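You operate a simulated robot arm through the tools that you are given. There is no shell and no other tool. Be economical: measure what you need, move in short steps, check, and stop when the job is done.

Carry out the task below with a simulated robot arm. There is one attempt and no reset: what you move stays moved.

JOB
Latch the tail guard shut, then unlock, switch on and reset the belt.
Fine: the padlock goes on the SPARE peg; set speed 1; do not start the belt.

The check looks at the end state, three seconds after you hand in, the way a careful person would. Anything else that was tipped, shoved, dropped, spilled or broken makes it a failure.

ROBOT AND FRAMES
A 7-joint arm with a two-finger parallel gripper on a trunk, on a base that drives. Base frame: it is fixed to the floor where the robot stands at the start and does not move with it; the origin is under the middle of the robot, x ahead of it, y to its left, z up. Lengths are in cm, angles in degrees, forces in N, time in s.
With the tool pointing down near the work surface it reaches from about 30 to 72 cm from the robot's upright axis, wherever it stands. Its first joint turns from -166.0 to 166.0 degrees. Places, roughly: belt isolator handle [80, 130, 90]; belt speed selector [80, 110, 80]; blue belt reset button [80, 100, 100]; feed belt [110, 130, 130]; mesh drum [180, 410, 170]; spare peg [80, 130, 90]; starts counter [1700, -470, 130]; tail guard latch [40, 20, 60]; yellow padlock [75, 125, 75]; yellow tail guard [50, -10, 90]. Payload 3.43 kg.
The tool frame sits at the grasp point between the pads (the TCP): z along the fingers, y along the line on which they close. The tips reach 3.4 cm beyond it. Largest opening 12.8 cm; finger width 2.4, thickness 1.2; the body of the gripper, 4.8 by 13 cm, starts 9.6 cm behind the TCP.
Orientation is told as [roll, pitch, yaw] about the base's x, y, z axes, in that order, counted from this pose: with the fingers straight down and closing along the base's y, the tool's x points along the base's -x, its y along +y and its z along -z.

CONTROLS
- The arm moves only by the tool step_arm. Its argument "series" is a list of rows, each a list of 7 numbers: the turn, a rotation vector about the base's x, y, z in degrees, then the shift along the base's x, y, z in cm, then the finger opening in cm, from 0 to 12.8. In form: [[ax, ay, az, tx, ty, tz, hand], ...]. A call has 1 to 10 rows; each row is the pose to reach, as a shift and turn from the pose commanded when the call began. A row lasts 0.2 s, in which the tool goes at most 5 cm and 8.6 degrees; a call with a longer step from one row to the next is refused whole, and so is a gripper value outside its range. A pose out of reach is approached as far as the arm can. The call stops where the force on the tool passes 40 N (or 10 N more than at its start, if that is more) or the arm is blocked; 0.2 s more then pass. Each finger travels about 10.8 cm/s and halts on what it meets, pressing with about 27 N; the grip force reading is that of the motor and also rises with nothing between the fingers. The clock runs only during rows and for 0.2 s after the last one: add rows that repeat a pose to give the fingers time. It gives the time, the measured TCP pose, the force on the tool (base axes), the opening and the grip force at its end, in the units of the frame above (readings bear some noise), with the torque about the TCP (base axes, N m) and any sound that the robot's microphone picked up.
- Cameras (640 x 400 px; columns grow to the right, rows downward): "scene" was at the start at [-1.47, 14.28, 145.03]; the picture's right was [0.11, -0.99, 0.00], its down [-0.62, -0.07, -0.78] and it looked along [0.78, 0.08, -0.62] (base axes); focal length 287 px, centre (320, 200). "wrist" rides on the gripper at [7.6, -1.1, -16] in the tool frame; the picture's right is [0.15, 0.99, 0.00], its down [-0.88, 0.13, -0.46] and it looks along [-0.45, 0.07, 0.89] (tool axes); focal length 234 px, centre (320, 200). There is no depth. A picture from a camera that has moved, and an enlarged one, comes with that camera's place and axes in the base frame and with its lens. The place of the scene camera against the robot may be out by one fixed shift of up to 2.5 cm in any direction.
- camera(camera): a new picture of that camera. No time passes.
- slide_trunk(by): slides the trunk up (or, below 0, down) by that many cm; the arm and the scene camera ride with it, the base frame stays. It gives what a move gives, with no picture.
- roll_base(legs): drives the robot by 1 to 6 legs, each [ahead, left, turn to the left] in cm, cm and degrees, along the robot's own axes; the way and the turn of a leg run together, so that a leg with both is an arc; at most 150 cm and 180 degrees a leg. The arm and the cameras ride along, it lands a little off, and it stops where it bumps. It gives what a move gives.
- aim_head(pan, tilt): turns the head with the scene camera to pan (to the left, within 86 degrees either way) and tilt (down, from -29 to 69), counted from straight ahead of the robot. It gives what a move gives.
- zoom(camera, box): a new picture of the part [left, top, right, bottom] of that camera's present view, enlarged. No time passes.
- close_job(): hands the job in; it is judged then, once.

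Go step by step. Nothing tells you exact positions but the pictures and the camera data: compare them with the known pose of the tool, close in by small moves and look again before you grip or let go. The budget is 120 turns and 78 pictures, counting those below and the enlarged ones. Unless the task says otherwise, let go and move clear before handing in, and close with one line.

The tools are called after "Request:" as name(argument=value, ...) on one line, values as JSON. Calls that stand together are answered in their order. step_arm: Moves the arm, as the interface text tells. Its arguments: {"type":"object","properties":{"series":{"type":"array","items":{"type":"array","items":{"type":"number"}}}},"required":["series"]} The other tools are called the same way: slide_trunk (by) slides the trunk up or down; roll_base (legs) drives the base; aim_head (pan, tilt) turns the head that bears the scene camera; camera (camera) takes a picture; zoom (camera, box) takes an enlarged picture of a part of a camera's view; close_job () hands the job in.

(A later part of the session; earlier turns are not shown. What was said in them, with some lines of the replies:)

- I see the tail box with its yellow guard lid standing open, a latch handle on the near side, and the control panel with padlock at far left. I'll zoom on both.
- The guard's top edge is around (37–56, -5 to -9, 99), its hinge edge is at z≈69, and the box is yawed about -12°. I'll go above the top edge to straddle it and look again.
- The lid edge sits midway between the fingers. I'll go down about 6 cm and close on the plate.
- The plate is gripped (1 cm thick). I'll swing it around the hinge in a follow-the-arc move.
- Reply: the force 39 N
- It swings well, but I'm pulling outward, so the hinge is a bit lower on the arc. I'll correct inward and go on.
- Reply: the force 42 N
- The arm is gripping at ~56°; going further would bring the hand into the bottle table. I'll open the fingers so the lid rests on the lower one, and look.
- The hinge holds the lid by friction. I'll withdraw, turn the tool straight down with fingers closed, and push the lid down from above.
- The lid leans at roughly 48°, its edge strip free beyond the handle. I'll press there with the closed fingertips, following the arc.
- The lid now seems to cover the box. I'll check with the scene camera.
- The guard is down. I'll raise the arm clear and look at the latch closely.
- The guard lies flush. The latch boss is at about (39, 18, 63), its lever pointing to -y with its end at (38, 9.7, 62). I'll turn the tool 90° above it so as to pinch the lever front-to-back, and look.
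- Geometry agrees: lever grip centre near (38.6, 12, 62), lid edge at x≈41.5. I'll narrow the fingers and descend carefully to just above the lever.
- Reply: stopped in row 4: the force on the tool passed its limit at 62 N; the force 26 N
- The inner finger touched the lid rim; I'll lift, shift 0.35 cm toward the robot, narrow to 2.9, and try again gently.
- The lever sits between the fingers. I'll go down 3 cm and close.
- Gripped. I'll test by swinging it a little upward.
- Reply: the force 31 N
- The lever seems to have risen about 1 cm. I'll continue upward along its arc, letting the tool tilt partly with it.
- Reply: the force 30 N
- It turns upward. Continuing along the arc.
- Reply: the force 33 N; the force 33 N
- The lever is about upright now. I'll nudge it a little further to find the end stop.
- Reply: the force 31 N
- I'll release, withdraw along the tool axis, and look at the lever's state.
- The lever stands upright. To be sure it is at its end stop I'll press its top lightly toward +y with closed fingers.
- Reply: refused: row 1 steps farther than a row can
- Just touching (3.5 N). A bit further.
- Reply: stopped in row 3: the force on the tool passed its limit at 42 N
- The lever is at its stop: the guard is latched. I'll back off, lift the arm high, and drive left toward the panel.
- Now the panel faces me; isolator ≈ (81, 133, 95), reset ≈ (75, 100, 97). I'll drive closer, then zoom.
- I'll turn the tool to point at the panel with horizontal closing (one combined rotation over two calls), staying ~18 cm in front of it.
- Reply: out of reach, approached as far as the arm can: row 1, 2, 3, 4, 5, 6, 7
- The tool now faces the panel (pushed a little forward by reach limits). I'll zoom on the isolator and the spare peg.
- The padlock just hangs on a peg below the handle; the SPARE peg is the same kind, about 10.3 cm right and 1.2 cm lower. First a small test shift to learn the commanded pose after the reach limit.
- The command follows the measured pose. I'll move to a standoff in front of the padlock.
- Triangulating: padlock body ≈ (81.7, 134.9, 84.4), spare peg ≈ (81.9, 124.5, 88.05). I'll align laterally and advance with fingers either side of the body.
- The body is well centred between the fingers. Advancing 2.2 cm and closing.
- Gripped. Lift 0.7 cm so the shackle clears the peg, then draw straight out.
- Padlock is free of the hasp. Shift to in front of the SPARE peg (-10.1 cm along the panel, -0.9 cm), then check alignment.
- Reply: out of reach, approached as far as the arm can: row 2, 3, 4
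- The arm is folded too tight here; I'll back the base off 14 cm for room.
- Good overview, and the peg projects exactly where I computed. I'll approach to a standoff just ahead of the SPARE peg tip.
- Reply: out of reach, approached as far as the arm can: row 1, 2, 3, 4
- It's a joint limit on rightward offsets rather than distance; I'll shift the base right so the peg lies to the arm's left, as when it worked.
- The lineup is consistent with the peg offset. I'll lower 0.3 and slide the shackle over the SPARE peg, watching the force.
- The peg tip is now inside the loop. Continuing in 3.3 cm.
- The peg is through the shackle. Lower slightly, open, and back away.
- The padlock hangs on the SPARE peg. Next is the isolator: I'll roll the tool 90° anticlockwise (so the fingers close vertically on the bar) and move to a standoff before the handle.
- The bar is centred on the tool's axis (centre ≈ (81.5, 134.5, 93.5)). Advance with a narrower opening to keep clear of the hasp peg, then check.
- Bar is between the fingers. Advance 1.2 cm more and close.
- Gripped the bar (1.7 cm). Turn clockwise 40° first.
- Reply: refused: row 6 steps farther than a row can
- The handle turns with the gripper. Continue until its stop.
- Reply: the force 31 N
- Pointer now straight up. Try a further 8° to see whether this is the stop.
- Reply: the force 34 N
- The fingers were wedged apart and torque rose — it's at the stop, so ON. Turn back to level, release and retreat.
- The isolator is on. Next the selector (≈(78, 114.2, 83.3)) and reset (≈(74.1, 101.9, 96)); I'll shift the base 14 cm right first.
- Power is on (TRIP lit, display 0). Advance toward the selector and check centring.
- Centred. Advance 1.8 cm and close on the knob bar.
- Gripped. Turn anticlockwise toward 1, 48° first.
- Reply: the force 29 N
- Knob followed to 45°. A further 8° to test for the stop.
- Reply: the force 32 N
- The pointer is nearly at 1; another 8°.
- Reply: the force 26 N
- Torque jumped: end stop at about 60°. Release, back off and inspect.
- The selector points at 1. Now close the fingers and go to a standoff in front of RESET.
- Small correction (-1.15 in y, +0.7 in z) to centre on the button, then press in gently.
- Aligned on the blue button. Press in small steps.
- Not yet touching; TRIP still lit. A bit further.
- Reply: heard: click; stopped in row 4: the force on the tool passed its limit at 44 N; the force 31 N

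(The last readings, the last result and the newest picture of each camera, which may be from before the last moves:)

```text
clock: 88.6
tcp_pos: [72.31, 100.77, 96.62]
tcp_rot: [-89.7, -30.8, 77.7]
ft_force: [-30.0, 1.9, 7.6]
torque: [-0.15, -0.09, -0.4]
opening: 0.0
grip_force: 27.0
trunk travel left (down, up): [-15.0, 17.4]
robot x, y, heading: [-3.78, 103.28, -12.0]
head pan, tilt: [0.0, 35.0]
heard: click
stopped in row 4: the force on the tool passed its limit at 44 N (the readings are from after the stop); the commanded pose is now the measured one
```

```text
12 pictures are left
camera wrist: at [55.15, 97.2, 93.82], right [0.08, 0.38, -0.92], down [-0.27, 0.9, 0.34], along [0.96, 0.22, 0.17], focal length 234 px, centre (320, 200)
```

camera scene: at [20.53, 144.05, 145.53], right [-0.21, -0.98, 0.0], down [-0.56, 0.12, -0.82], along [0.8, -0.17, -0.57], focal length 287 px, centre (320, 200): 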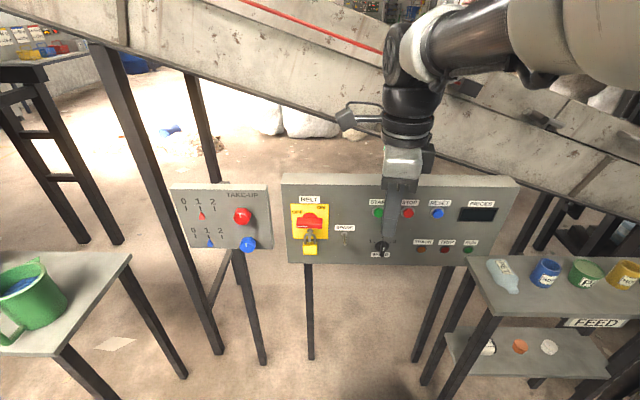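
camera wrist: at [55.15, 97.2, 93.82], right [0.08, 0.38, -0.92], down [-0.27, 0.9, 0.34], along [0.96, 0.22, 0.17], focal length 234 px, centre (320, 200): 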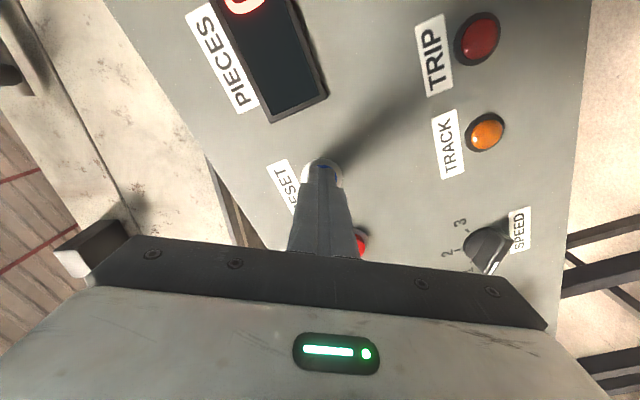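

The button clicked and TRIP went out: the belt is reset. I'll back off straight out and do a final check.

Request:
step_arm(series=[[0, 0, 0, -1.5, 0.3, 0, 0], [0, 0, 0, -5, 1.05, 0, 0], [0, 0, 0, -9, 1.9, 0, 0]])

Request:
roll_base(legs=[[-25, 0, 0]])

Request:
camera(camera="wrist")

Request:
camera(camera="scene")

```text
clock: 89.4
tcp_pos: [63.61, 102.58, 96.24]
tcp_rot: [-89.5, -30.8, 77.6]
ft_force: [-0.5, 0.5, -0.5]
torque: [0.02, 0.0, 0.02]
opening: 0.01
grip_force: 26.7
trunk travel left (down, up): [-15.0, 17.4]
robot x, y, heading: [-3.74, 103.66, -12.2]
head pan, tilt: [0.0, 35.0]
```

```text
clock: 91.2
tcp_pos: [39.36, 108.02, 96.36]
tcp_rot: [-89.4, -30.9, 77.7]
ft_force: [0.2, 0.0, 0.1]
torque: [-0.01, -0.03, 0.0]
opening: 0.04
grip_force: 27.0
trunk travel left (down, up): [-15.0, 17.4]
robot x, y, heading: [-27.55, 108.3, -11.9]
head pan, tilt: [0.0, 35.0]
```

```text
11 pictures are left
camera wrist: at [22.19, 104.34, 93.68], right [0.07, 0.38, -0.92], down [-0.27, 0.9, 0.34], along [0.96, 0.23, 0.17], focal length 234 px, centre (320, 200)
```

wrist: 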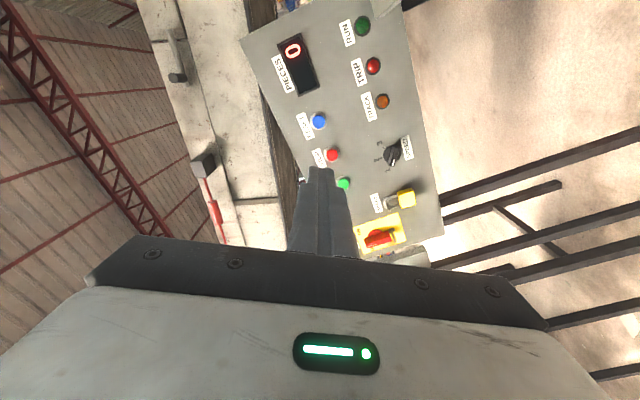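

```text
10 pictures are left
camera scene: at [-26.11, 121.49, 145.54], right [-0.21, -0.98, 0.0], down [-0.56, 0.12, -0.82], along [0.8, -0.17, -0.57], focal length 287 px, centre (320, 200)
```

scene: 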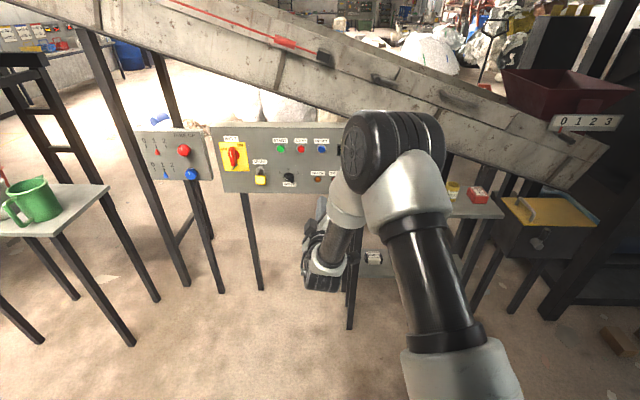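

All looks in place; one last look at the latch and the panel.

Request:
zoom(camera="scene", box=[480, 170, 620, 280])

Request:
zoom(camera="scene", box=[205, 115, 345, 205])

```text
3.64 times, centred on (550, 225) of scene
camera zoom: at [-26.11, 121.49, 145.54], right [-0.21, -0.98, 0.0], down [-0.56, 0.12, -0.82], along [0.8, -0.17, -0.57], focal length 1045 px, centre (-516, 109)
```

zoom: 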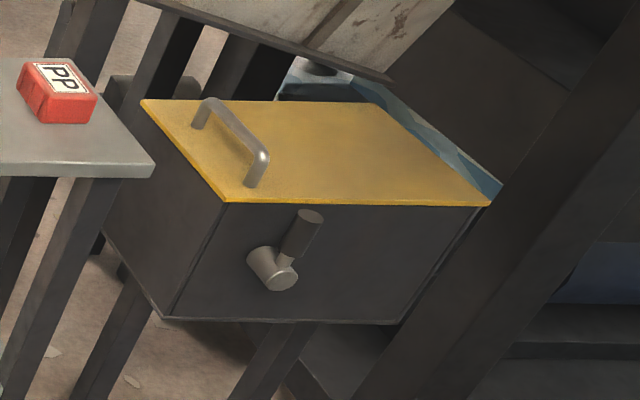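

```text
4.44 times, centred on (275, 160) of scene
camera zoom: at [-26.11, 121.49, 145.54], right [-0.21, -0.98, 0.0], down [-0.56, 0.12, -0.82], along [0.8, -0.17, -0.57], focal length 1277 px, centre (520, 378)
```

zoom: 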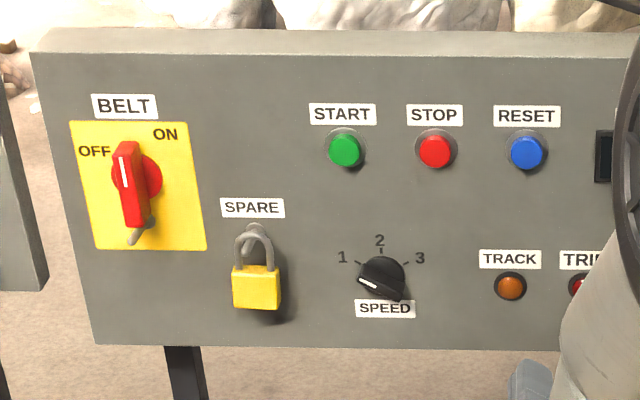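

Everything checks out: the guard is shut with its latch upright, the padlock is on SPARE, the isolator is on, the speed is 1, TRIP is out and the belt is not started. I'm handing in.

Request:
close_job()

```text
The job is handed in.
```

The tail guard is latched shut, the padlock hangs on the SPARE peg, the belt isolator is on at speed 1, and the belt is reset but not started.
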